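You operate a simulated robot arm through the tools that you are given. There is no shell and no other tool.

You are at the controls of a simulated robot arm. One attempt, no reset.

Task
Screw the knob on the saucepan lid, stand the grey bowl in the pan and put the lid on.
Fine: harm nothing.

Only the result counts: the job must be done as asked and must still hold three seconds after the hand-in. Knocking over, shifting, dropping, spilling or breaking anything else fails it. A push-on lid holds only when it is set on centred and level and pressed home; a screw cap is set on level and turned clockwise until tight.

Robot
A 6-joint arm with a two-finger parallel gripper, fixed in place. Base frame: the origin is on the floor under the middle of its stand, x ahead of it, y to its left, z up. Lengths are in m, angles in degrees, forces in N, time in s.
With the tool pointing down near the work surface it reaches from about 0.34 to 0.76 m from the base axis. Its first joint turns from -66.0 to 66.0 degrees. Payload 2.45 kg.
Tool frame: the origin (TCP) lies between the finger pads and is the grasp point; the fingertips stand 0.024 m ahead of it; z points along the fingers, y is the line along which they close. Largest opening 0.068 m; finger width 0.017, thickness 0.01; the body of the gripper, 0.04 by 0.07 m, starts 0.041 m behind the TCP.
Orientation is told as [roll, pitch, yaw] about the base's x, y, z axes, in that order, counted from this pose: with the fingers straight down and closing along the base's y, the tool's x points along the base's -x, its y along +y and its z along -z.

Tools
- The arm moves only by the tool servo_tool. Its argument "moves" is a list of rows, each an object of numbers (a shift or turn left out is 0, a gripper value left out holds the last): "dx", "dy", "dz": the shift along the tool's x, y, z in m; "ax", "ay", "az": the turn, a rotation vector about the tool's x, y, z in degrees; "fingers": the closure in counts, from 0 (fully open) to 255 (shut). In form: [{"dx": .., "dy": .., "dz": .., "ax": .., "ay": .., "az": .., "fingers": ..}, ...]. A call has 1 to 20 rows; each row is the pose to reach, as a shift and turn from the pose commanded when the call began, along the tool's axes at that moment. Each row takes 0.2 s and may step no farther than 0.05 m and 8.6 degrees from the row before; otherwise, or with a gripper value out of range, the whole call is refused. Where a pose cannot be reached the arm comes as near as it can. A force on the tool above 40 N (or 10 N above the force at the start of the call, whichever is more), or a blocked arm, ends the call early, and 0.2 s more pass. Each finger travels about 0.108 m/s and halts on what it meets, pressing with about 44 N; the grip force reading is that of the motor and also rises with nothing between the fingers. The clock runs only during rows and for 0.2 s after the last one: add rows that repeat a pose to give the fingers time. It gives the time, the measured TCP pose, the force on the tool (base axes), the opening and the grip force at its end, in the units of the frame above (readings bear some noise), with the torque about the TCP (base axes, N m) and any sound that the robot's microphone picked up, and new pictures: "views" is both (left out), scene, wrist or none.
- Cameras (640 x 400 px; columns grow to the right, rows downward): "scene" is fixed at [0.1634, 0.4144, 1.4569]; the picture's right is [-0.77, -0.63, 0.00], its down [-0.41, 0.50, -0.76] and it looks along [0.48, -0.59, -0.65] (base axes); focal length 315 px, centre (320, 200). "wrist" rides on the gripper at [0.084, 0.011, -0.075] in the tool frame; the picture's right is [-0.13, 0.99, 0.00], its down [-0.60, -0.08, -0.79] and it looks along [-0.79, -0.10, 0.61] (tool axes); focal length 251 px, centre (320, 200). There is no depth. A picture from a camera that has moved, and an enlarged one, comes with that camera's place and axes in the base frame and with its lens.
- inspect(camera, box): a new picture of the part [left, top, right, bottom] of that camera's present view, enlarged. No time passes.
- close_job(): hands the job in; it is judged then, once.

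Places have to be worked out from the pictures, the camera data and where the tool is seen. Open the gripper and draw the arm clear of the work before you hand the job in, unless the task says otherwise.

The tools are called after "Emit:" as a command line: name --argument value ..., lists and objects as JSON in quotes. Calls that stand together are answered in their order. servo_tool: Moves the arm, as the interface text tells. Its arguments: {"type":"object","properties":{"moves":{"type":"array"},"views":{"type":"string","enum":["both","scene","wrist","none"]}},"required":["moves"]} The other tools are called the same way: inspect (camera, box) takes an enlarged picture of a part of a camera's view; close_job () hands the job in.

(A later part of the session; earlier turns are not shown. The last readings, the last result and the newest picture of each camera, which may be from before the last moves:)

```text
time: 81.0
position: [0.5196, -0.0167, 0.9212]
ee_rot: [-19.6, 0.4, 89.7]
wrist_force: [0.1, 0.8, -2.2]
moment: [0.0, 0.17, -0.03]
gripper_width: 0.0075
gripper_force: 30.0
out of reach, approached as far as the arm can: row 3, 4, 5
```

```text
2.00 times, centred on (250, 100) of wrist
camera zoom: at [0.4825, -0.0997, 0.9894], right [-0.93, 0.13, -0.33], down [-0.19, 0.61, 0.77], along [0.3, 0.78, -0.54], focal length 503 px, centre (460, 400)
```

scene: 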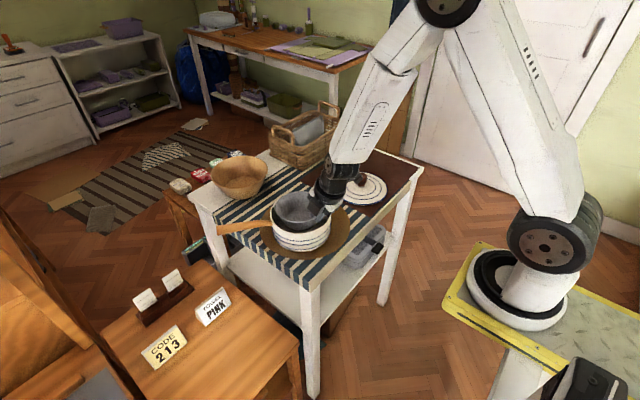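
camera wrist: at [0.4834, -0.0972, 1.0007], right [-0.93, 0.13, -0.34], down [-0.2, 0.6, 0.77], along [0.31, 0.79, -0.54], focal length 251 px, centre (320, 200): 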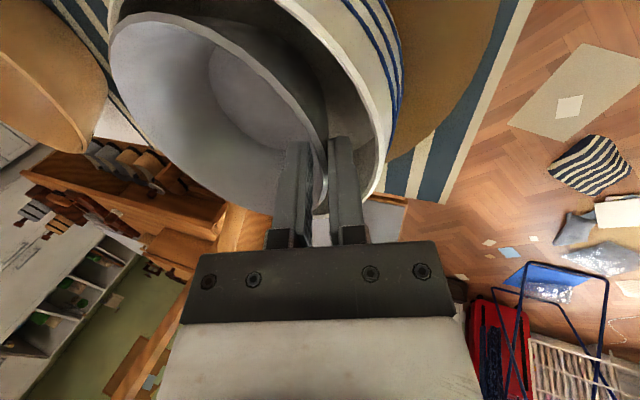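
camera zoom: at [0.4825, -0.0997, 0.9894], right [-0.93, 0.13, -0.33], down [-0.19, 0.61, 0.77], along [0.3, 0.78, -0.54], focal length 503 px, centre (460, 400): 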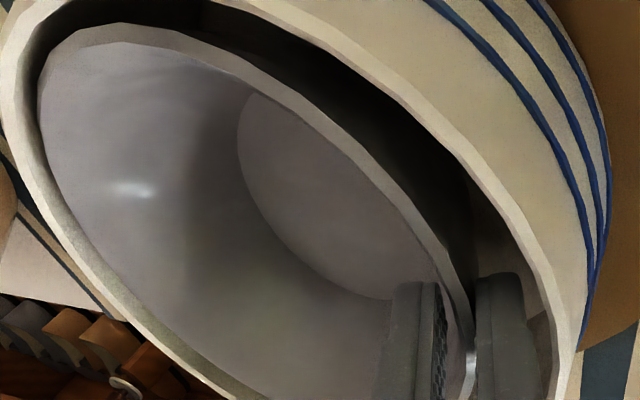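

The arm cannot go lower with this tilt so close to its base; no contact occurred. I lift the bowl out again and will swing the hand around the bowl's axis, to hold it from the +y side where the tilt is sideways for the arm.

Emit:
servo_tool --moves '[{"dy": -0.0067, "dz": -0.0188}, {"dy": -0.0134, "dz": -0.0377}, {"dy": -0.0201, "dz": -0.0565}, {"dy": -0.0255, "dz": -0.0716}, {"dy": -0.0255, "dz": -0.0716}]' --views "none"

Emit:
servo_tool --moves '[{"dx": -0.0077, "dy": 0.0004, "dz": -0.0001, "ay": 2.516, "az": 7.065}, {"dx": -0.0153, "dy": -0.0003, "dz": 0.0001, "ay": 5.03, "az": 14.13}, {"dx": -0.0226, "dy": -0.002, "dz": 0.0007, "ay": 7.55, "az": 21.2}, {"dx": -0.0295, "dy": -0.0045, "dz": 0.0016, "ay": 10.07, "az": 28.26}, {"dx": -0.0359, "dy": -0.008, "dz": 0.0029, "ay": 12.58, "az": 35.33}, {"dx": -0.0417, "dy": -0.0123, "dz": 0.0044, "ay": 15.1, "az": 42.39}, {"dx": -0.0468, "dy": -0.0174, "dz": 0.0062, "ay": 17.61, "az": 49.46}, {"dx": -0.0509, "dy": -0.0231, "dz": 0.0082, "ay": 20.13, "az": 56.52}, {"dx": -0.0542, "dy": -0.0292, "dz": 0.0104, "ay": 22.65, "az": 63.59}, {"dx": -0.0566, "dy": -0.0359, "dz": 0.0128, "ay": 25.16, "az": 70.65}, {"dx": -0.0579, "dy": -0.0427, "dz": 0.0152, "ay": 27.68, "az": 77.72}, {"dx": -0.0581, "dy": -0.0497, "dz": 0.0177, "ay": 30.2, "az": 84.78}, {"dx": -0.0581, "dy": -0.0497, "dz": 0.0177, "ay": 30.2, "az": 84.78}]' --views "both"

```text
time: 82.2
position: [0.5163, -0.0163, 0.9928]
ee_rot: [-20.3, 0.0, 89.8]
wrist_force: [-0.4, -0.4, -3.1]
moment: [0.01, 0.17, 0.0]
gripper_width: 0.0076
gripper_force: 30.0
out of reach, approached as far as the arm can: row 1, 2
```

```text
time: 85.0
position: [0.5695, 0.0407, 0.9929]
ee_rot: [-19.4, -0.6, -0.2]
wrist_force: [-0.1, 0.4, -2.9]
moment: [0.18, 0.0, 0.04]
gripper_width: 0.0076
gripper_force: 29.6
camera wrist: at [0.484, 0.0778, 1.0606], right [0.14, 0.93, -0.33], down [0.6, 0.19, 0.78], along [0.79, -0.3, -0.53], focal length 251 px, centre (320, 200)
```

scene: 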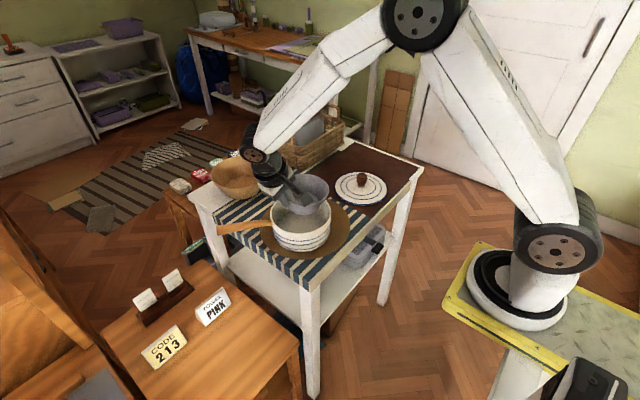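
wrist: 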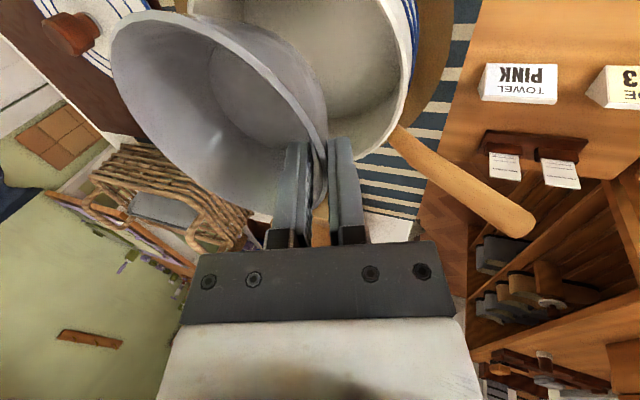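

The hand now holds the bowl from the +y side with the same tilt. I zoom in to locate the pan's rim relative to the outer finger from this side.

Emit:
inspect --camera "wrist" --box '[90, 0, 410, 200]'

Emit:
inspect --camera "wrist" --box '[288, 0, 448, 100]'

Emit:
inspect --camera "scene" --box '[248, 150, 360, 240]'

```text
2.00 times, centred on (250, 100) of wrist
camera zoom: at [0.484, 0.0778, 1.0606], right [0.14, 0.93, -0.33], down [0.6, 0.19, 0.78], along [0.79, -0.3, -0.53], focal length 503 px, centre (460, 400)
```

zoom: 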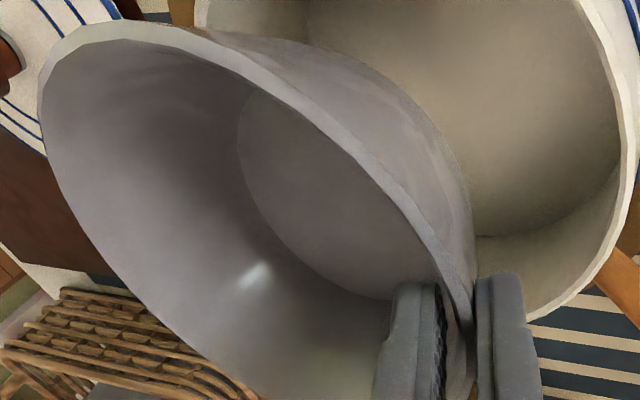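

```text
4.00 times, centred on (368, 50) of wrist
camera zoom: at [0.484, 0.0778, 1.0606], right [0.14, 0.93, -0.33], down [0.6, 0.19, 0.78], along [0.79, -0.3, -0.53], focal length 1006 px, centre (128, 800)
```

zoom: 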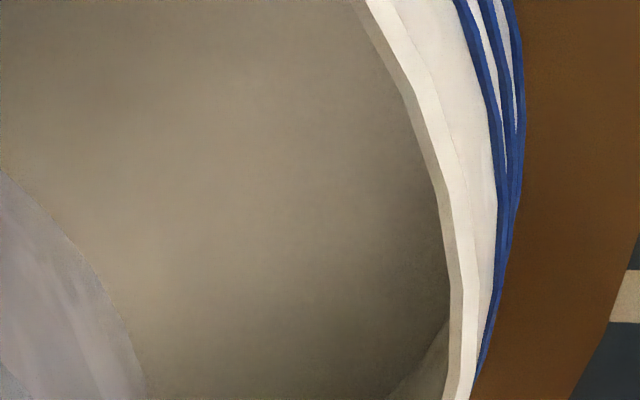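

```text
4.44 times, centred on (304, 195) of scene
camera zoom: at [0.1634, 0.4144, 1.4569], right [-0.77, -0.63, 0.0], down [-0.41, 0.5, -0.76], along [0.48, -0.59, -0.65], focal length 1400 px, centre (391, 222)
```

zoom: 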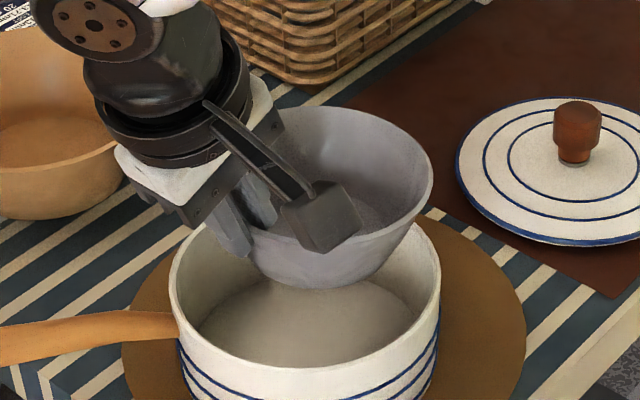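

From this side the bowl is about 3 mm short in x and 3.5–4 mm too far toward -y of the wanted place. I correct that while lowering 4 cm, and check that the arm can follow.

Emit:
servo_tool --moves '[{"dx": -0.001, "dy": 0.0057, "dz": 0.0103}, {"dx": -0.002, "dy": 0.0105, "dz": 0.0198}, {"dx": -0.003, "dy": 0.0145, "dz": 0.0292}, {"dx": -0.003, "dy": 0.0172, "dz": 0.0364}, {"dx": -0.003, "dy": 0.0172, "dz": 0.0364}]' --views "none"

Emit:
inspect --camera "wrist" --box '[90, 0, 410, 200]'

Emit:
inspect --camera "scene" --box '[248, 160, 360, 240]'

```text
time: 86.2
position: [0.5725, 0.048, 0.9529]
ee_rot: [-19.5, -0.6, -0.1]
wrist_force: [-0.1, 0.4, -3.5]
moment: [0.17, 0.01, 0.01]
gripper_width: 0.0077
gripper_force: 29.9
```

```text
2.00 times, centred on (250, 100) of wrist
camera zoom: at [0.4872, 0.0836, 1.0199], right [0.13, 0.93, -0.33], down [0.6, 0.19, 0.78], along [0.79, -0.3, -0.53], focal length 503 px, centre (460, 400)
```

zoom: 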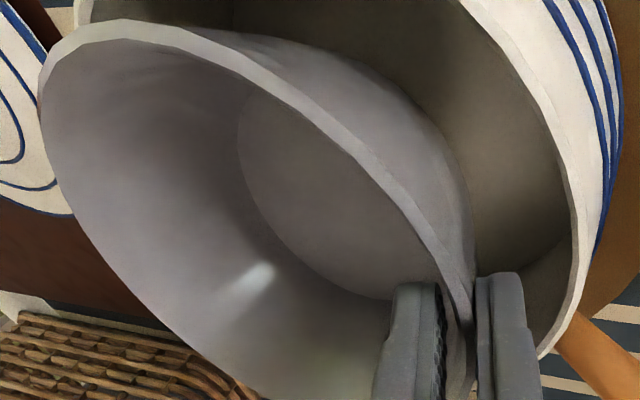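

```text
5.00 times, centred on (304, 200) of scene
camera zoom: at [0.1634, 0.4144, 1.4569], right [-0.77, -0.63, 0.0], down [-0.41, 0.5, -0.76], along [0.48, -0.59, -0.65], focal length 1574 px, centre (400, 200)
```

zoom: 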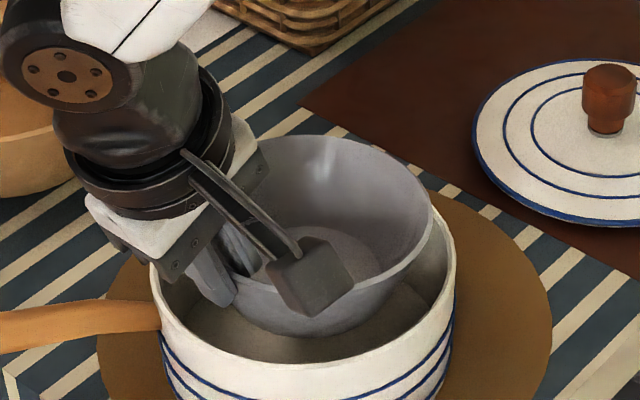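

The arm follows well here. I shift 1 mm back toward -y to balance the gaps and lower another 2 cm, so the fingertips come level with the pan's rim.

Emit:
servo_tool --moves '[{"dy": 0.0015, "dz": 0.005}, {"dy": 0.003, "dz": 0.0098}, {"dy": 0.0045, "dz": 0.0145}, {"dy": 0.0058, "dz": 0.0192}, {"dy": 0.0058, "dz": 0.0192}]' --views "none"

Emit:
inspect --camera "wrist" --box '[90, 0, 410, 200]'

Emit:
inspect --camera "scene" --box '[256, 176, 352, 240]'

```text
time: 87.4
position: [0.5735, 0.045, 0.9345]
ee_rot: [-19.6, -0.6, -0.1]
wrist_force: [0.7, 1.2, -3.4]
moment: [0.16, 0.01, 0.03]
gripper_width: 0.0076
gripper_force: 29.8
```

```text
2.00 times, centred on (250, 100) of wrist
camera zoom: at [0.4882, 0.0813, 1.0006], right [0.13, 0.93, -0.33], down [0.6, 0.19, 0.78], along [0.79, -0.3, -0.53], focal length 503 px, centre (460, 400)
```

zoom: 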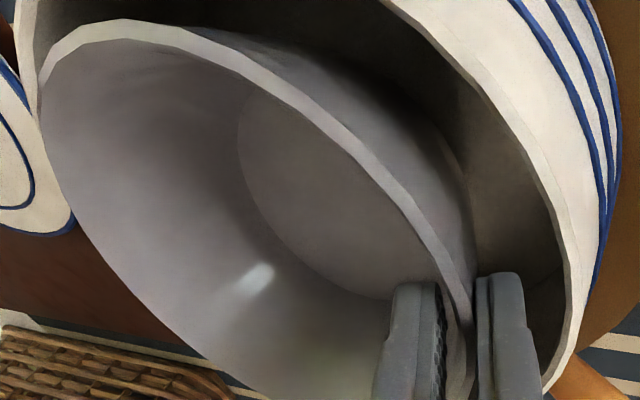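

```text
6.25 times, centred on (304, 208) of scene
camera zoom: at [0.1634, 0.4144, 1.4569], right [-0.77, -0.63, 0.0], down [-0.41, 0.5, -0.76], along [0.48, -0.59, -0.65], focal length 1968 px, centre (420, 150)
```

zoom: 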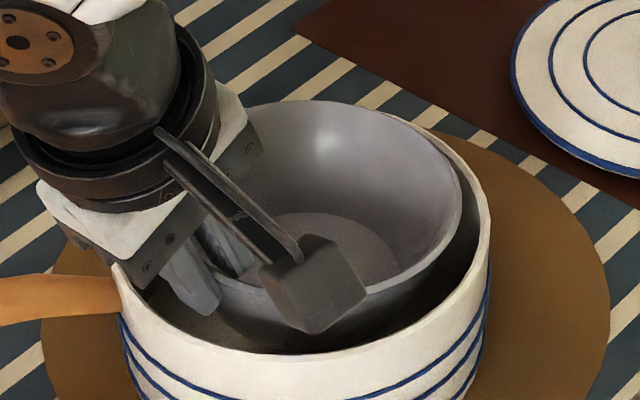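

The gaps look balanced. I zoom at the far (-y) side of the bowl, where clearance to the pan's wall is smallest.

Emit:
inspect --camera "wrist" --box '[86, 0, 182, 60]'

Emit:
inspect --camera "wrist" --box '[304, 110, 400, 170]'

Emit:
inspect --camera "scene" --box '[290, 184, 346, 219]'

```text
6.67 times, centred on (134, 30) of wrist
camera zoom: at [0.4882, 0.0813, 1.0006], right [0.13, 0.93, -0.33], down [0.6, 0.19, 0.78], along [0.79, -0.3, -0.53], focal length 1676 px, centre (1560, 1333)
```

zoom: 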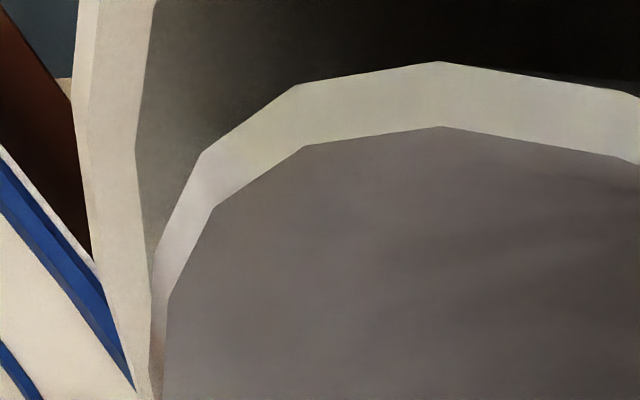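

```text
6.67 times, centred on (352, 140) of wrist
camera zoom: at [0.4882, 0.0813, 1.0006], right [0.13, 0.93, -0.33], down [0.6, 0.19, 0.78], along [0.79, -0.3, -0.53], focal length 1676 px, centre (107, 600)
```

zoom: 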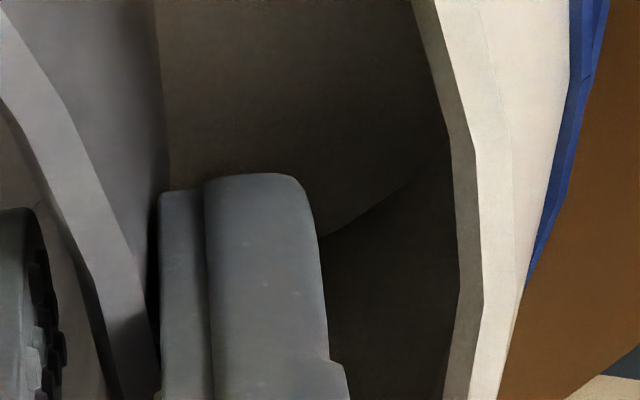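

```text
11.43 times, centred on (318, 202) of scene
camera zoom: at [0.1634, 0.4144, 1.4569], right [-0.77, -0.63, 0.0], down [-0.41, 0.5, -0.76], along [0.48, -0.59, -0.65], focal length 3599 px, centre (343, 183)
```

zoom: 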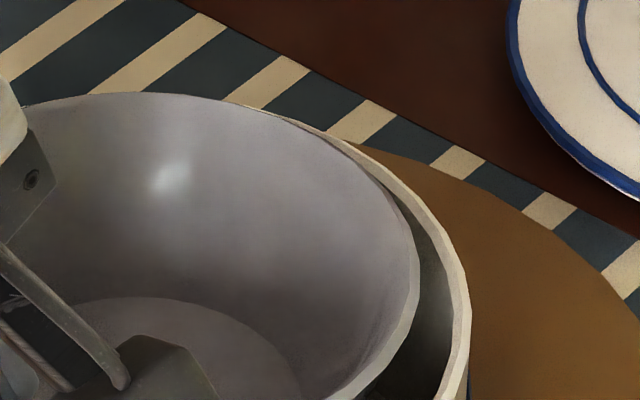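

The far gap is about 3–5 mm and the outer finger has about 7 mm at its thicker part now, shrinking as it goes down. I lower 8 mm slowly, watching forces.

Emit:
servo_tool --moves '[{"dy": 0.0002, "dz": 0.0021}, {"dy": 0.0009, "dz": 0.004}, {"dy": 0.0015, "dz": 0.0059}, {"dy": 0.0022, "dz": 0.0077}, {"dy": 0.0022, "dz": 0.0077}]' --views "none"

Emit:
inspect --camera "wrist" --box '[304, 110, 400, 170]'

Emit:
inspect --camera "wrist" --box '[86, 0, 182, 60]'

Emit:
inspect --camera "scene" --box '[256, 176, 352, 240]'

```text
time: 88.6
position: [0.5738, 0.0461, 0.9247]
ee_rot: [-19.5, -0.7, -0.1]
wrist_force: [0.1, 0.1, -2.8]
moment: [0.19, 0.0, -0.03]
gripper_width: 0.0078
gripper_force: 30.4
```

```text
6.67 times, centred on (352, 140) of wrist
camera zoom: at [0.4878, 0.0807, 0.9922], right [0.13, 0.93, -0.33], down [0.6, 0.19, 0.78], along [0.79, -0.3, -0.53], focal length 1676 px, centre (107, 600)
```

zoom: 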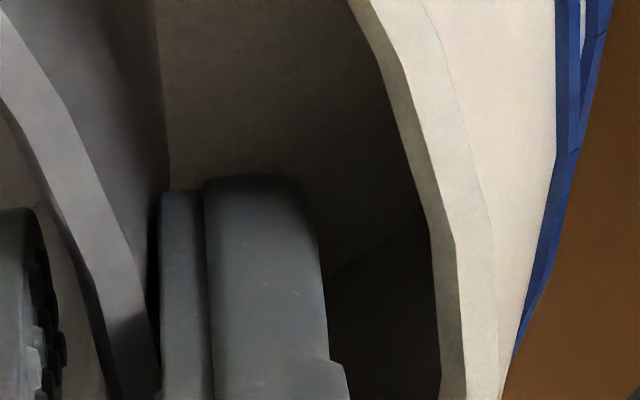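

```text
6.67 times, centred on (134, 30) of wrist
camera zoom: at [0.4878, 0.0807, 0.9922], right [0.13, 0.93, -0.33], down [0.6, 0.19, 0.78], along [0.79, -0.3, -0.53], focal length 1676 px, centre (1560, 1333)
```

zoom: 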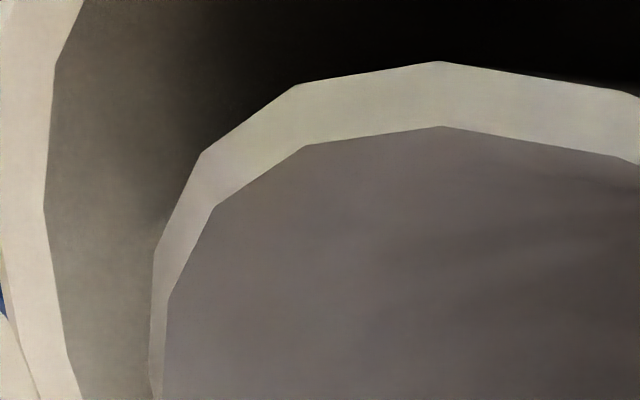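

```text
6.25 times, centred on (304, 208) of scene
camera zoom: at [0.1634, 0.4144, 1.4569], right [-0.77, -0.63, 0.0], down [-0.41, 0.5, -0.76], along [0.48, -0.59, -0.65], focal length 1968 px, centre (420, 150)
```

zoom: 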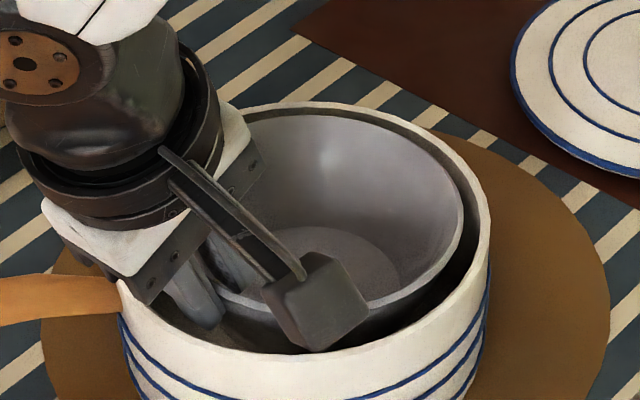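

There's room on both sides (about 7 mm near the finger, more at the far side). I shift 1 mm toward -y and lower 8 mm more.

Emit:
servo_tool --moves '[{"dy": -0.0002, "dz": 0.0022}, {"dy": 0.0004, "dz": 0.0042}, {"dy": 0.0011, "dz": 0.006}, {"dy": 0.0018, "dz": 0.0079}, {"dy": 0.0018, "dz": 0.0079}]' --views "none"

Emit:
inspect --camera "wrist" --box '[304, 110, 400, 170]'

Emit:
inspect --camera "wrist" --box '[60, 0, 252, 120]'

```text
time: 89.8
position: [0.574, 0.0441, 0.9167]
ee_rot: [-19.5, -0.5, -0.1]
wrist_force: [0.8, -0.4, -2.6]
moment: [0.19, 0.0, 0.0]
gripper_width: 0.0076
gripper_force: 29.9
```

```text
6.67 times, centred on (352, 140) of wrist
camera zoom: at [0.4876, 0.0799, 0.9838], right [0.13, 0.93, -0.33], down [0.6, 0.19, 0.78], along [0.79, -0.3, -0.53], focal length 1676 px, centre (107, 600)
```

zoom: 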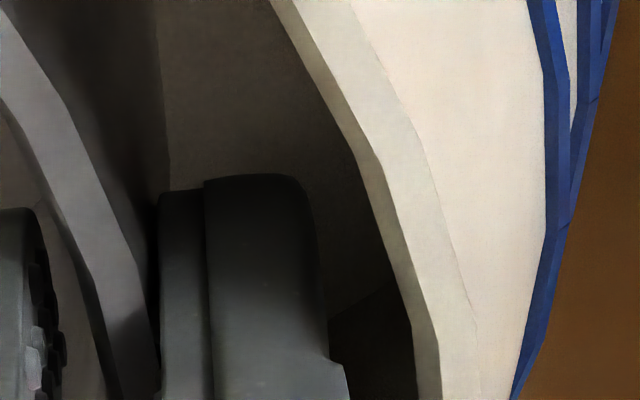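

```text
3.33 times, centred on (156, 60) of wrist
camera zoom: at [0.4876, 0.0799, 0.9838], right [0.13, 0.93, -0.33], down [0.6, 0.19, 0.78], along [0.79, -0.3, -0.53], focal length 838 px, centre (867, 667)
```

zoom: 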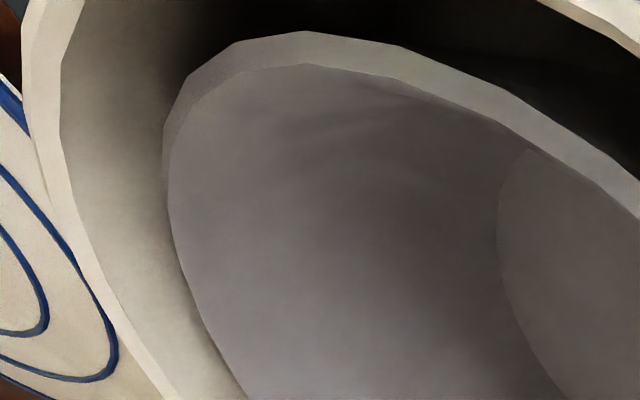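

Still free of contact with about 5 mm at the finger. I keep lowering in 1 mm steps to feel the base touch the pan's floor.

Emit:
servo_tool --moves '[{"dy": 0.0003, "dz": 0.0009}, {"dy": 0.0007, "dz": 0.0019}, {"dy": 0.001, "dz": 0.0028}, {"dy": 0.0013, "dz": 0.0038}, {"dy": 0.0013, "dz": 0.0038}]' --views "none"

Emit:
inspect --camera "wrist" --box '[304, 130, 400, 190]'

Emit:
inspect --camera "scene" --box '[256, 176, 352, 240]'

```text
time: 91.0
position: [0.5737, 0.0444, 0.9141]
ee_rot: [-19.6, -0.6, 0.0]
wrist_force: [-0.1, -0.9, -2.5]
moment: [0.19, -0.02, 0.0]
gripper_width: 0.0078
gripper_force: 29.8
```

```text
6.67 times, centred on (352, 160) of wrist
camera zoom: at [0.4874, 0.0797, 0.9803], right [0.13, 0.93, -0.33], down [0.6, 0.19, 0.78], along [0.79, -0.3, -0.53], focal length 1676 px, centre (107, 467)
```

zoom: 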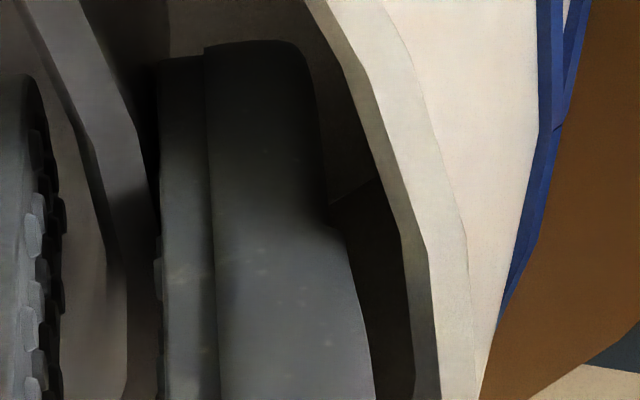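

```text
6.25 times, centred on (304, 208) of scene
camera zoom: at [0.1634, 0.4144, 1.4569], right [-0.77, -0.63, 0.0], down [-0.41, 0.5, -0.76], along [0.48, -0.59, -0.65], focal length 1968 px, centre (420, 150)
```

zoom: 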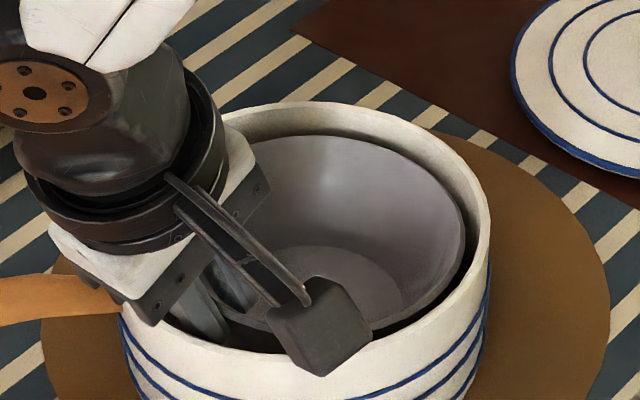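

About 3 mm remains between the finger and the pan's wall. I lower in 0.7 mm steps for the last few mm, to catch the touch.

Emit:
servo_tool --moves '[{"dy": 0.0001, "dz": 0.0007}, {"dy": 0.0003, "dz": 0.0014}, {"dy": 0.0005, "dz": 0.0021}, {"dy": 0.0007, "dz": 0.0028}, {"dy": 0.0007, "dz": 0.0028}]' --views "none"

Emit:
inspect --camera "wrist" --box '[304, 130, 400, 190]'

Emit:
inspect --camera "wrist" --box '[60, 0, 316, 160]'

```text
time: 92.2
position: [0.5727, 0.0436, 0.9095]
ee_rot: [-19.5, -0.5, -0.1]
wrist_force: [0.0, -0.1, -3.1]
moment: [0.19, -0.03, -0.03]
gripper_width: 0.0076
gripper_force: 29.6
```

```text
6.67 times, centred on (352, 160) of wrist
camera zoom: at [0.4872, 0.0786, 0.9772], right [0.13, 0.93, -0.33], down [0.6, 0.19, 0.78], along [0.79, -0.3, -0.53], focal length 1676 px, centre (107, 467)
```

zoom: 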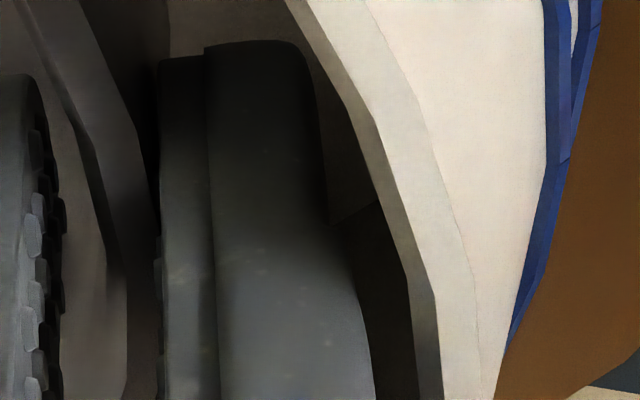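

```text
2.50 times, centred on (188, 80) of wrist
camera zoom: at [0.4872, 0.0786, 0.9772], right [0.13, 0.93, -0.33], down [0.6, 0.19, 0.78], along [0.79, -0.3, -0.53], focal length 629 px, centre (650, 500)
```

zoom: 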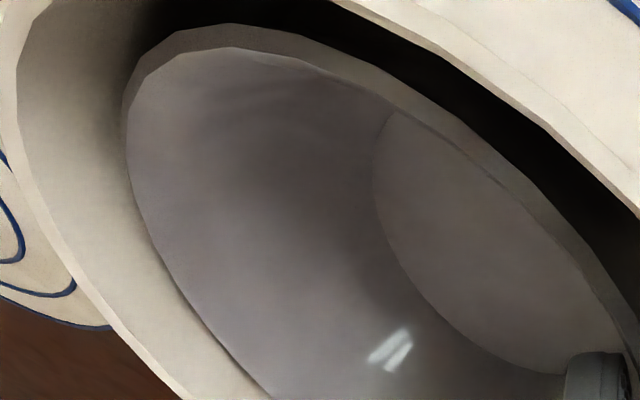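

Still no touch at z 0.911, and the gap at the finger stays about 3 mm. I continue down in small steps.

Emit:
servo_tool --moves '[{"dy": 0.0002, "dz": 0.0007}, {"dy": 0.0004, "dz": 0.0014}, {"dy": 0.0006, "dz": 0.0021}, {"dy": 0.0008, "dz": 0.0028}, {"dy": 0.0008, "dz": 0.0028}]' --views "none"

Emit:
inspect --camera "wrist" --box '[304, 130, 400, 190]'

Emit:
inspect --camera "scene" --box '[256, 176, 352, 240]'

```text
time: 93.4
position: [0.5737, 0.0416, 0.9092]
ee_rot: [-19.6, -0.7, -0.1]
wrist_force: [-0.4, -6.8, 3.3]
moment: [-0.02, -0.03, -0.02]
gripper_width: 0.0079
gripper_force: 30.3
```

```text
6.67 times, centred on (352, 160) of wrist
camera zoom: at [0.4877, 0.0786, 0.9753], right [0.13, 0.93, -0.33], down [0.6, 0.19, 0.78], along [0.79, -0.3, -0.53], focal length 1676 px, centre (107, 467)
```

zoom: 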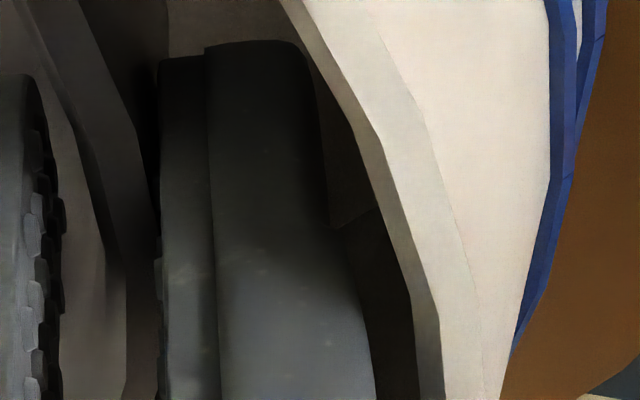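

```text
6.25 times, centred on (304, 208) of scene
camera zoom: at [0.1633, 0.4142, 1.4569], right [-0.77, -0.63, 0.0], down [-0.41, 0.5, -0.76], along [0.48, -0.59, -0.65], focal length 1968 px, centre (420, 150)
```

zoom: 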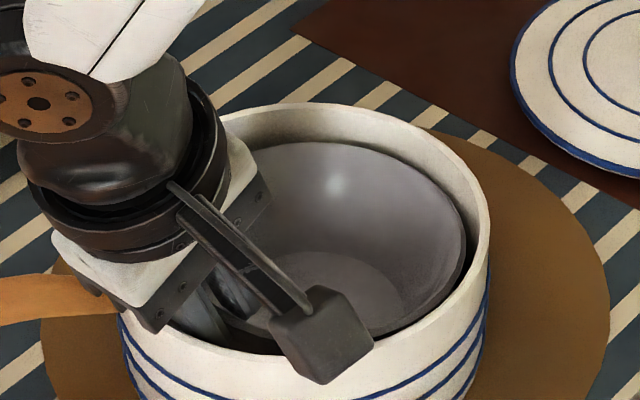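

A contact appeared: -6.8 N sideways and +6 N up, which fits the outer finger's thick part resting on the pan's +y rim plus the far base edge touching the floor. I rise 2 mm, shift 2 mm toward -y and lower again.

Emit:
servo_tool --moves '[{"dy": -0.0007, "dz": -0.0019}, {"dy": -0.0026, "dz": -0.0012}, {"dy": -0.0026, "dz": -0.0012}, {"dy": -0.0022, "dz": -0.0002}, {"dy": -0.0019, "dz": 0.0007}, {"dy": -0.0019, "dz": 0.0007}]' --views "none"

Emit:
inspect --camera "wrist" --box '[304, 130, 464, 230]'

Emit:
inspect --camera "wrist" --box '[60, 0, 316, 160]'

Emit:
inspect --camera "scene" --box '[264, 190, 320, 235]'

```text
time: 94.8
position: [0.5731, 0.0408, 0.9078]
ee_rot: [-19.5, -0.6, -0.1]
wrist_force: [-1.9, 3.1, 4.2]
moment: [-0.1, 0.18, -0.04]
gripper_width: 0.0075
gripper_force: 29.9
```

```text
4.00 times, centred on (384, 180) of wrist
camera zoom: at [0.4879, 0.0765, 0.9752], right [0.13, 0.93, -0.33], down [0.6, 0.19, 0.78], along [0.79, -0.3, -0.53], focal length 1006 px, centre (64, 280)
```

zoom: 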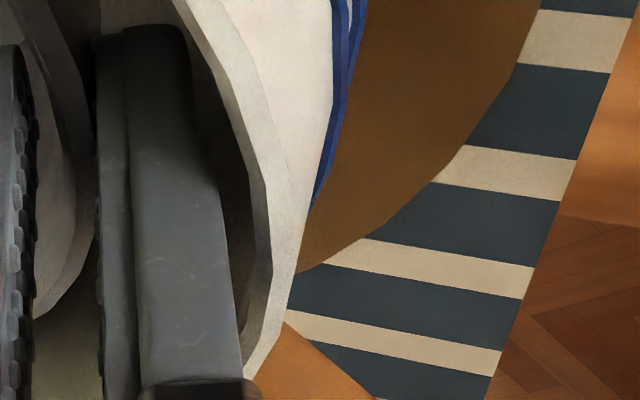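

```text
2.50 times, centred on (188, 80) of wrist
camera zoom: at [0.4879, 0.0765, 0.9752], right [0.13, 0.93, -0.33], down [0.6, 0.19, 0.78], along [0.79, -0.3, -0.53], focal length 629 px, centre (650, 500)
```

zoom: 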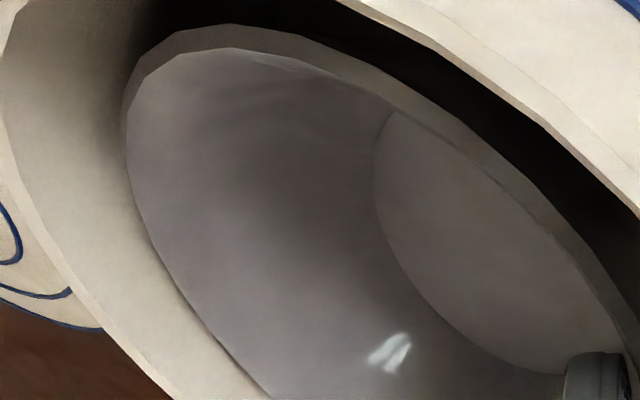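

```text
8.89 times, centred on (292, 212) of scene
camera zoom: at [0.1633, 0.4145, 1.4569], right [-0.77, -0.63, 0.0], down [-0.41, 0.5, -0.76], along [0.48, -0.59, -0.65], focal length 2799 px, centre (569, 89)
```

zoom: 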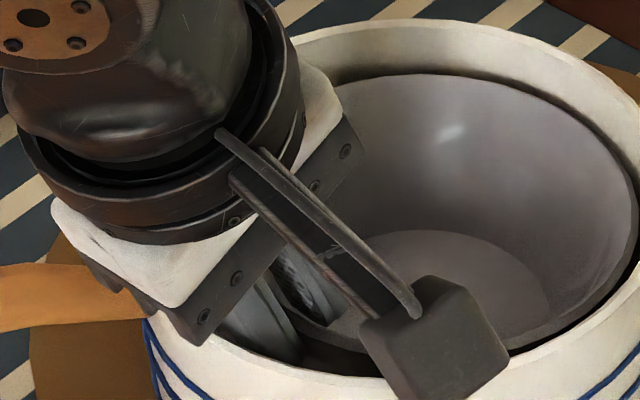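

The bowl's far base edge now rests on the pan floor (about 7 N up) and the finger is free of the rim. I open the grip slowly in small steps so that the near side can settle gently.

Emit:
servo_tool --moves '[{"fingers": 240}, {"fingers": 234}, {"fingers": 230}, {"fingers": 227}, {"fingers": 224}, {"fingers": 221}, {"fingers": 218}, {"fingers": 214}, {"fingers": 214}]' --views "none"

Emit:
inspect --camera "wrist" --box '[240, 100, 400, 200]'

Emit:
inspect --camera "wrist" --box '[60, 0, 316, 160]'

Emit:
inspect --camera "scene" --box '[256, 180, 344, 235]'

```text
time: 96.8
position: [0.5744, 0.0402, 0.9088]
ee_rot: [-19.5, -0.6, -0.2]
wrist_force: [-0.3, -2.6, 4.6]
moment: [0.16, -0.01, -0.06]
gripper_width: 0.0085
gripper_force: 0.0
```

```text
4.00 times, centred on (320, 150) of wrist
camera zoom: at [0.4878, 0.0762, 0.9749], right [0.13, 0.93, -0.33], down [0.6, 0.19, 0.78], along [0.79, -0.3, -0.53], focal length 1006 px, centre (320, 400)
```

zoom: 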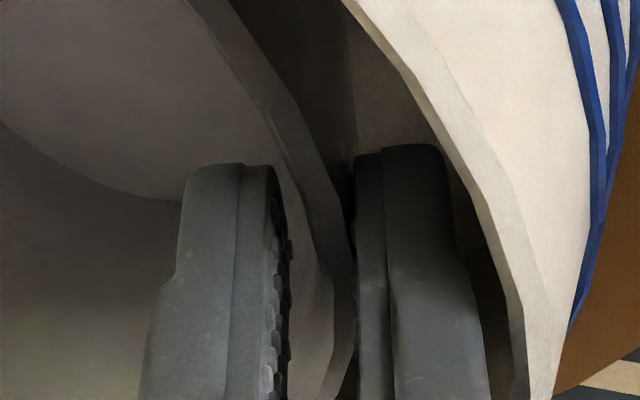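

```text
2.50 times, centred on (188, 80) of wrist
camera zoom: at [0.4878, 0.0762, 0.9749], right [0.13, 0.93, -0.33], down [0.6, 0.19, 0.78], along [0.79, -0.3, -0.53], focal length 629 px, centre (650, 500)
```

zoom: 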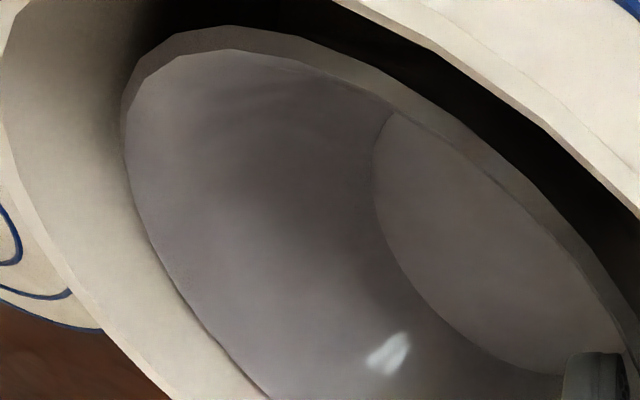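

```text
7.27 times, centred on (300, 208) of scene
camera zoom: at [0.1633, 0.4143, 1.4569], right [-0.77, -0.63, 0.0], down [-0.41, 0.5, -0.76], along [0.48, -0.59, -0.65], focal length 2290 px, centre (466, 146)
```

zoom: 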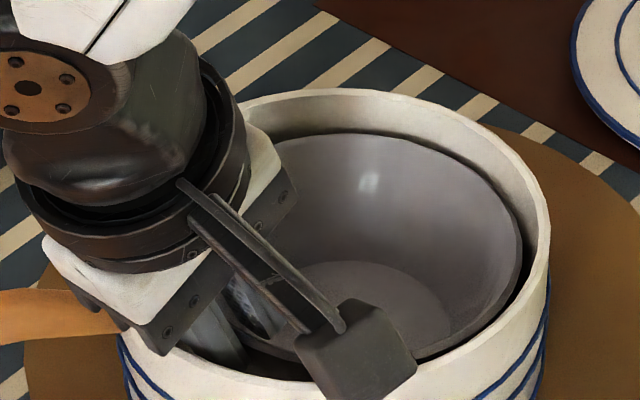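

The grip force is zero at 8.5 mm width; the fingers still touch something lightly (4.6 N up, -2.6 N sideways). I retract 4 mm along the tool axis and see whether the contact vanishes.

Emit:
servo_tool --moves '[{"dz": -0.001}, {"dz": -0.002}, {"dz": -0.003}, {"dz": -0.004}, {"dz": -0.004}]' --views "none"

Emit:
inspect --camera "wrist" --box '[240, 100, 400, 200]'

Emit:
inspect --camera "scene" --box '[256, 180, 344, 235]'

```text
time: 98.0
position: [0.5727, 0.0429, 0.9121]
ee_rot: [-19.5, -0.6, -0.1]
wrist_force: [-1.4, -2.1, -1.5]
moment: [-0.01, 0.05, -0.04]
gripper_width: 0.0092
gripper_force: 0.1
```

```text
4.00 times, centred on (320, 150) of wrist
camera zoom: at [0.4874, 0.0782, 0.9783], right [0.13, 0.93, -0.33], down [0.6, 0.19, 0.78], along [0.79, -0.3, -0.53], focal length 1006 px, centre (320, 400)
```

zoom: 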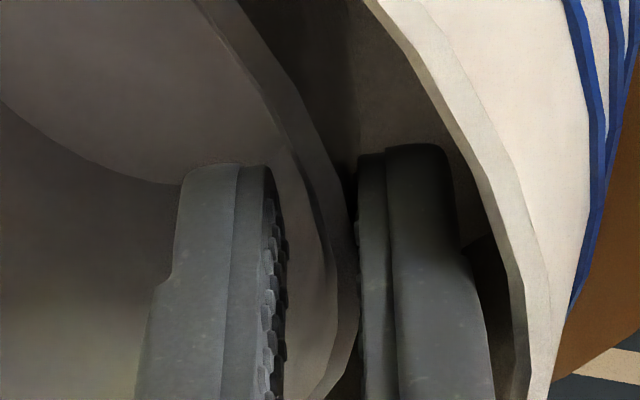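

```text
7.27 times, centred on (300, 208) of scene
camera zoom: at [0.1634, 0.4143, 1.4569], right [-0.77, -0.63, 0.0], down [-0.41, 0.5, -0.76], along [0.48, -0.59, -0.65], focal length 2290 px, centre (466, 146)
```

zoom: 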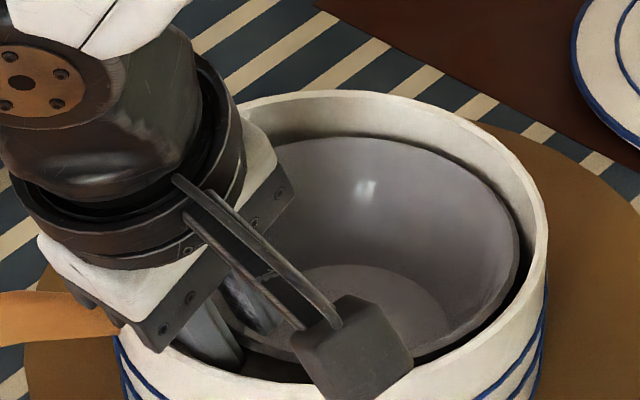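

The bowl stays down while the fingers slide up; a light -2 N sideways remains. I keep retracting along the tool axis, 12 mm more.

Emit:
servo_tool --moves '[{"dy": -0.0003, "dz": -0.002}, {"dy": -0.0005, "dz": -0.004}, {"dy": -0.0005, "dz": -0.006}, {"dy": -0.0005, "dz": -0.008}, {"dy": -0.0005, "dz": -0.01}, {"dy": -0.0005, "dz": -0.012}, {"dy": -0.0005, "dz": -0.012}]' --views "none"

Emit:
inspect --camera "wrist" --box '[180, 60, 420, 210]'

Emit:
inspect --camera "scene" --box '[256, 180, 344, 235]'

```text
time: 99.6
position: [0.573, 0.0462, 0.9219]
ee_rot: [-19.5, -0.6, -0.1]
wrist_force: [0.1, 1.2, -1.0]
moment: [0.07, 0.01, 0.0]
gripper_width: 0.0117
gripper_force: 0.9
```

```text
2.67 times, centred on (300, 135) of wrist
camera zoom: at [0.4871, 0.082, 0.9893], right [0.13, 0.93, -0.33], down [0.6, 0.19, 0.78], along [0.79, -0.3, -0.53], focal length 670 px, centre (373, 373)
```

zoom: 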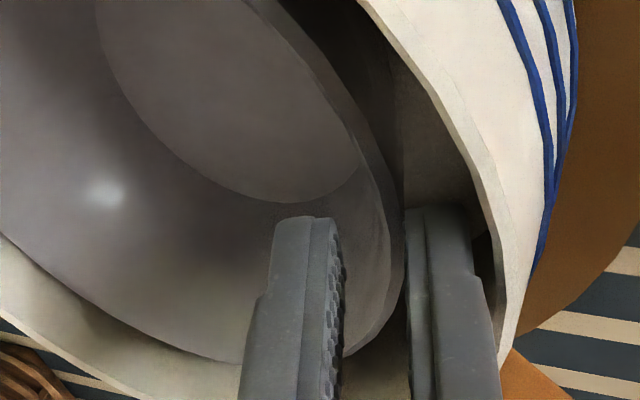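

```text
7.27 times, centred on (300, 208) of scene
camera zoom: at [0.1634, 0.4144, 1.4569], right [-0.77, -0.63, 0.0], down [-0.41, 0.5, -0.76], along [0.48, -0.59, -0.65], focal length 2290 px, centre (466, 146)
```

zoom: 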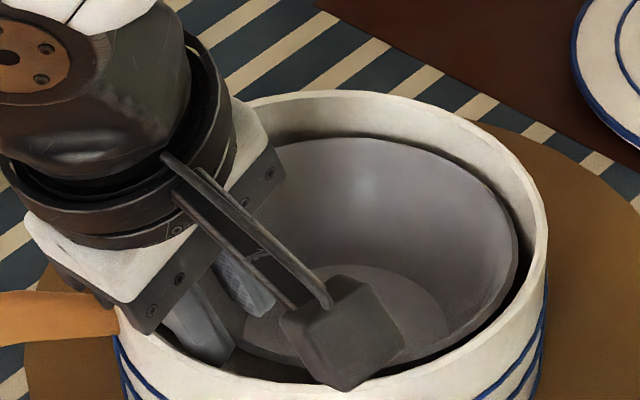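

The fingers are now clear of the wall and forces are near zero; the bowl stands in the pan. I retract fully along the tool axis.

Emit:
servo_tool --moves '[{"dz": -0.01}, {"dz": -0.025}, {"dz": -0.045}, {"dz": -0.07}, {"dz": -0.095}, {"dz": -0.11}, {"dz": -0.11}]' --views "both"

Emit:
inspect --camera "scene" --box '[256, 170, 352, 250]'

Emit:
inspect --camera "wrist" --box '[160, 0, 416, 160]'

```text
time: 101.2
position: [0.5715, 0.0823, 1.0279]
ee_rot: [-19.5, -0.5, -0.1]
wrist_force: [0.2, 0.3, -0.5]
moment: [0.0, 0.01, 0.01]
gripper_width: 0.0109
gripper_force: 0.1
camera wrist: at [0.4855, 0.1183, 1.0943], right [0.13, 0.93, -0.33], down [0.6, 0.19, 0.78], along [0.79, -0.3, -0.53], focal length 251 px, centre (320, 200)
```

scene: 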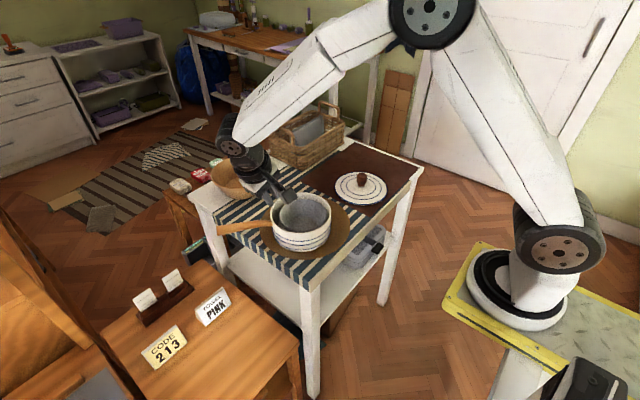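
wrist: 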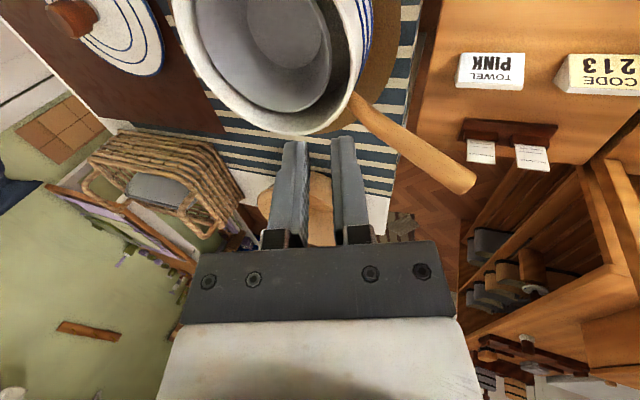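

```text
5.00 times, centred on (304, 210) of scene
camera zoom: at [0.1634, 0.4144, 1.4569], right [-0.77, -0.63, 0.0], down [-0.41, 0.5, -0.76], along [0.48, -0.59, -0.65], focal length 1574 px, centre (400, 150)
```

zoom: 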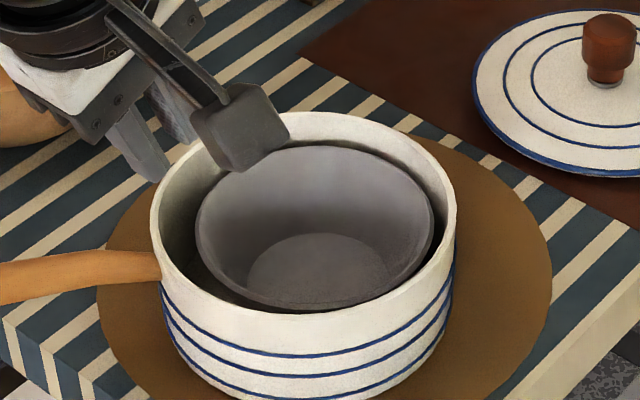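

```text
2.50 times, centred on (288, 80) of wrist
camera zoom: at [0.4855, 0.1183, 1.0943], right [0.13, 0.93, -0.33], down [0.6, 0.19, 0.78], along [0.79, -0.3, -0.53], focal length 629 px, centre (400, 500)
```

zoom: 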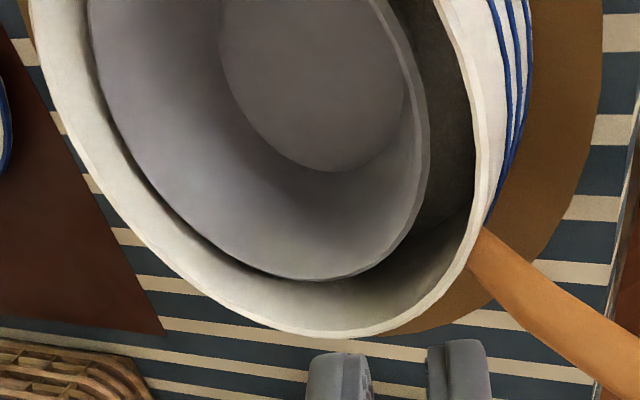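

The bowl stands level in the pan, below its rim. Now I bring the tool upright, open it, and measure the pan's centre from above at yaw 0.

Emit:
servo_tool --moves '[{"ax": -6.5, "ay": 0.2, "fingers": 150}, {"ax": -13, "ay": 0.4, "fingers": 60}, {"ax": -19.5, "ay": 0.5, "fingers": 0}, {"ax": -19.5, "ay": 0.5, "dx": 0.015, "dy": -0.025, "dz": 0.014}, {"ax": -19.5, "ay": 0.5, "dx": 0.03, "dy": -0.05, "dz": 0.029}, {"ax": -19.5, "ay": 0.5, "dx": 0.045, "dy": -0.07, "dz": 0.041}, {"ax": -19.5, "ay": 0.5, "dx": 0.0515, "dy": -0.0788, "dz": 0.047}, {"ax": -19.5, "ay": 0.5, "dx": 0.0515, "dy": -0.0788, "dz": 0.047}]' --views "both"

Emit:
inspect --camera "wrist" --box '[192, 20, 448, 180]'

```text
time: 103.0
position: [0.5201, -0.0084, 1.0092]
ee_rot: [0.0, -0.3, -0.1]
wrist_force: [1.0, 0.4, -1.1]
moment: [0.0, -0.03, 0.0]
gripper_width: 0.0681
gripper_force: 0.1
camera wrist: at [0.4345, 0.0037, 1.0842], right [0.13, 0.99, 0.0], down [0.6, -0.08, 0.79], along [0.79, -0.1, -0.61], focal length 251 px, centre (320, 200)
```

scene: 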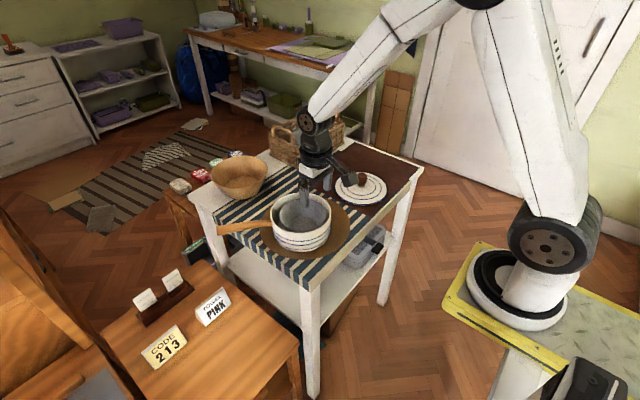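
wrist: 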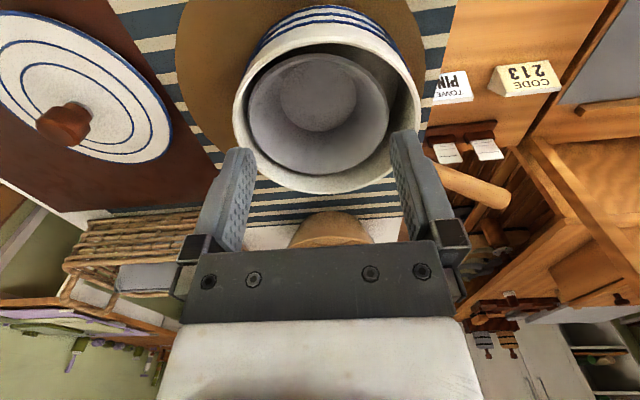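

```text
2.50 times, centred on (320, 100) of wrist
camera zoom: at [0.4345, 0.0037, 1.0842], right [0.13, 0.99, 0.0], down [0.6, -0.08, 0.79], along [0.79, -0.1, -0.61], focal length 629 px, centre (320, 450)
```

zoom: 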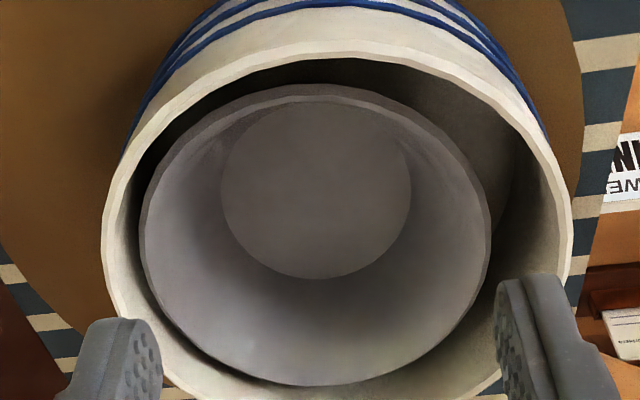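

At yaw 0 the pan's centre is within about 1 mm of the TCP in y. I turn to yaw 90 and measure its x the same way.

Emit:
servo_tool --moves '[{"az": -8, "dx": -0.006, "dy": -0.006}, {"az": -16, "dx": -0.012, "dy": -0.012}, {"az": -24, "dx": -0.018, "dy": -0.018}, {"az": -32, "dx": -0.024, "dy": -0.024}, {"az": -40, "dx": -0.03, "dy": -0.03}, {"az": -48, "dx": -0.036, "dy": -0.036}, {"az": -56, "dx": -0.042, "dy": -0.042}, {"az": -64, "dx": -0.048, "dy": -0.047}, {"az": -72, "dx": -0.052, "dy": -0.051}, {"az": -80, "dx": -0.052, "dy": -0.051}, {"az": -88, "dx": -0.052, "dy": -0.051}, {"az": -90, "dx": -0.052, "dy": -0.051}, {"az": -90, "dx": -0.052, "dy": -0.051}]' --views "wrist"

Emit:
inspect --camera "wrist" --box '[192, 20, 448, 180]'

```text
time: 105.8
position: [0.5723, -0.0583, 1.0084]
ee_rot: [-0.1, 0.1, 89.9]
wrist_force: [1.2, -0.1, -0.4]
moment: [0.0, -0.01, -0.04]
gripper_width: 0.0678
gripper_force: 0.0
camera wrist: at [0.5606, -0.1412, 1.0844], right [-0.99, 0.13, 0.0], down [0.08, 0.6, 0.79], along [0.11, 0.79, -0.61], focal length 251 px, centre (320, 200)
```

wrist: 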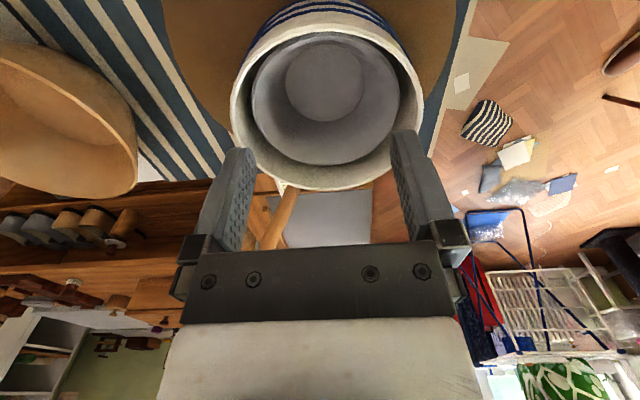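

```text
2.50 times, centred on (320, 100) of wrist
camera zoom: at [0.5606, -0.1412, 1.0844], right [-0.99, 0.13, 0.0], down [0.08, 0.6, 0.79], along [0.11, 0.79, -0.61], focal length 629 px, centre (320, 450)
```

zoom: 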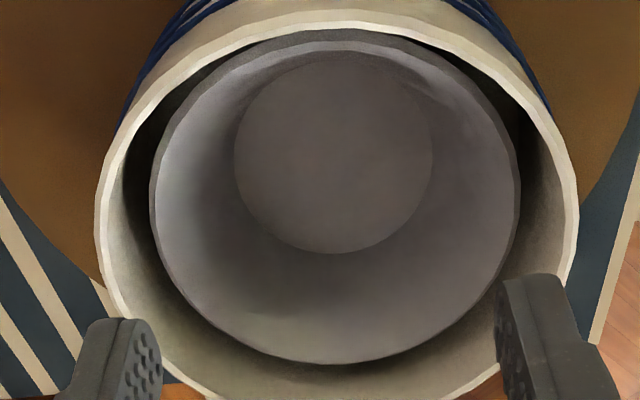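

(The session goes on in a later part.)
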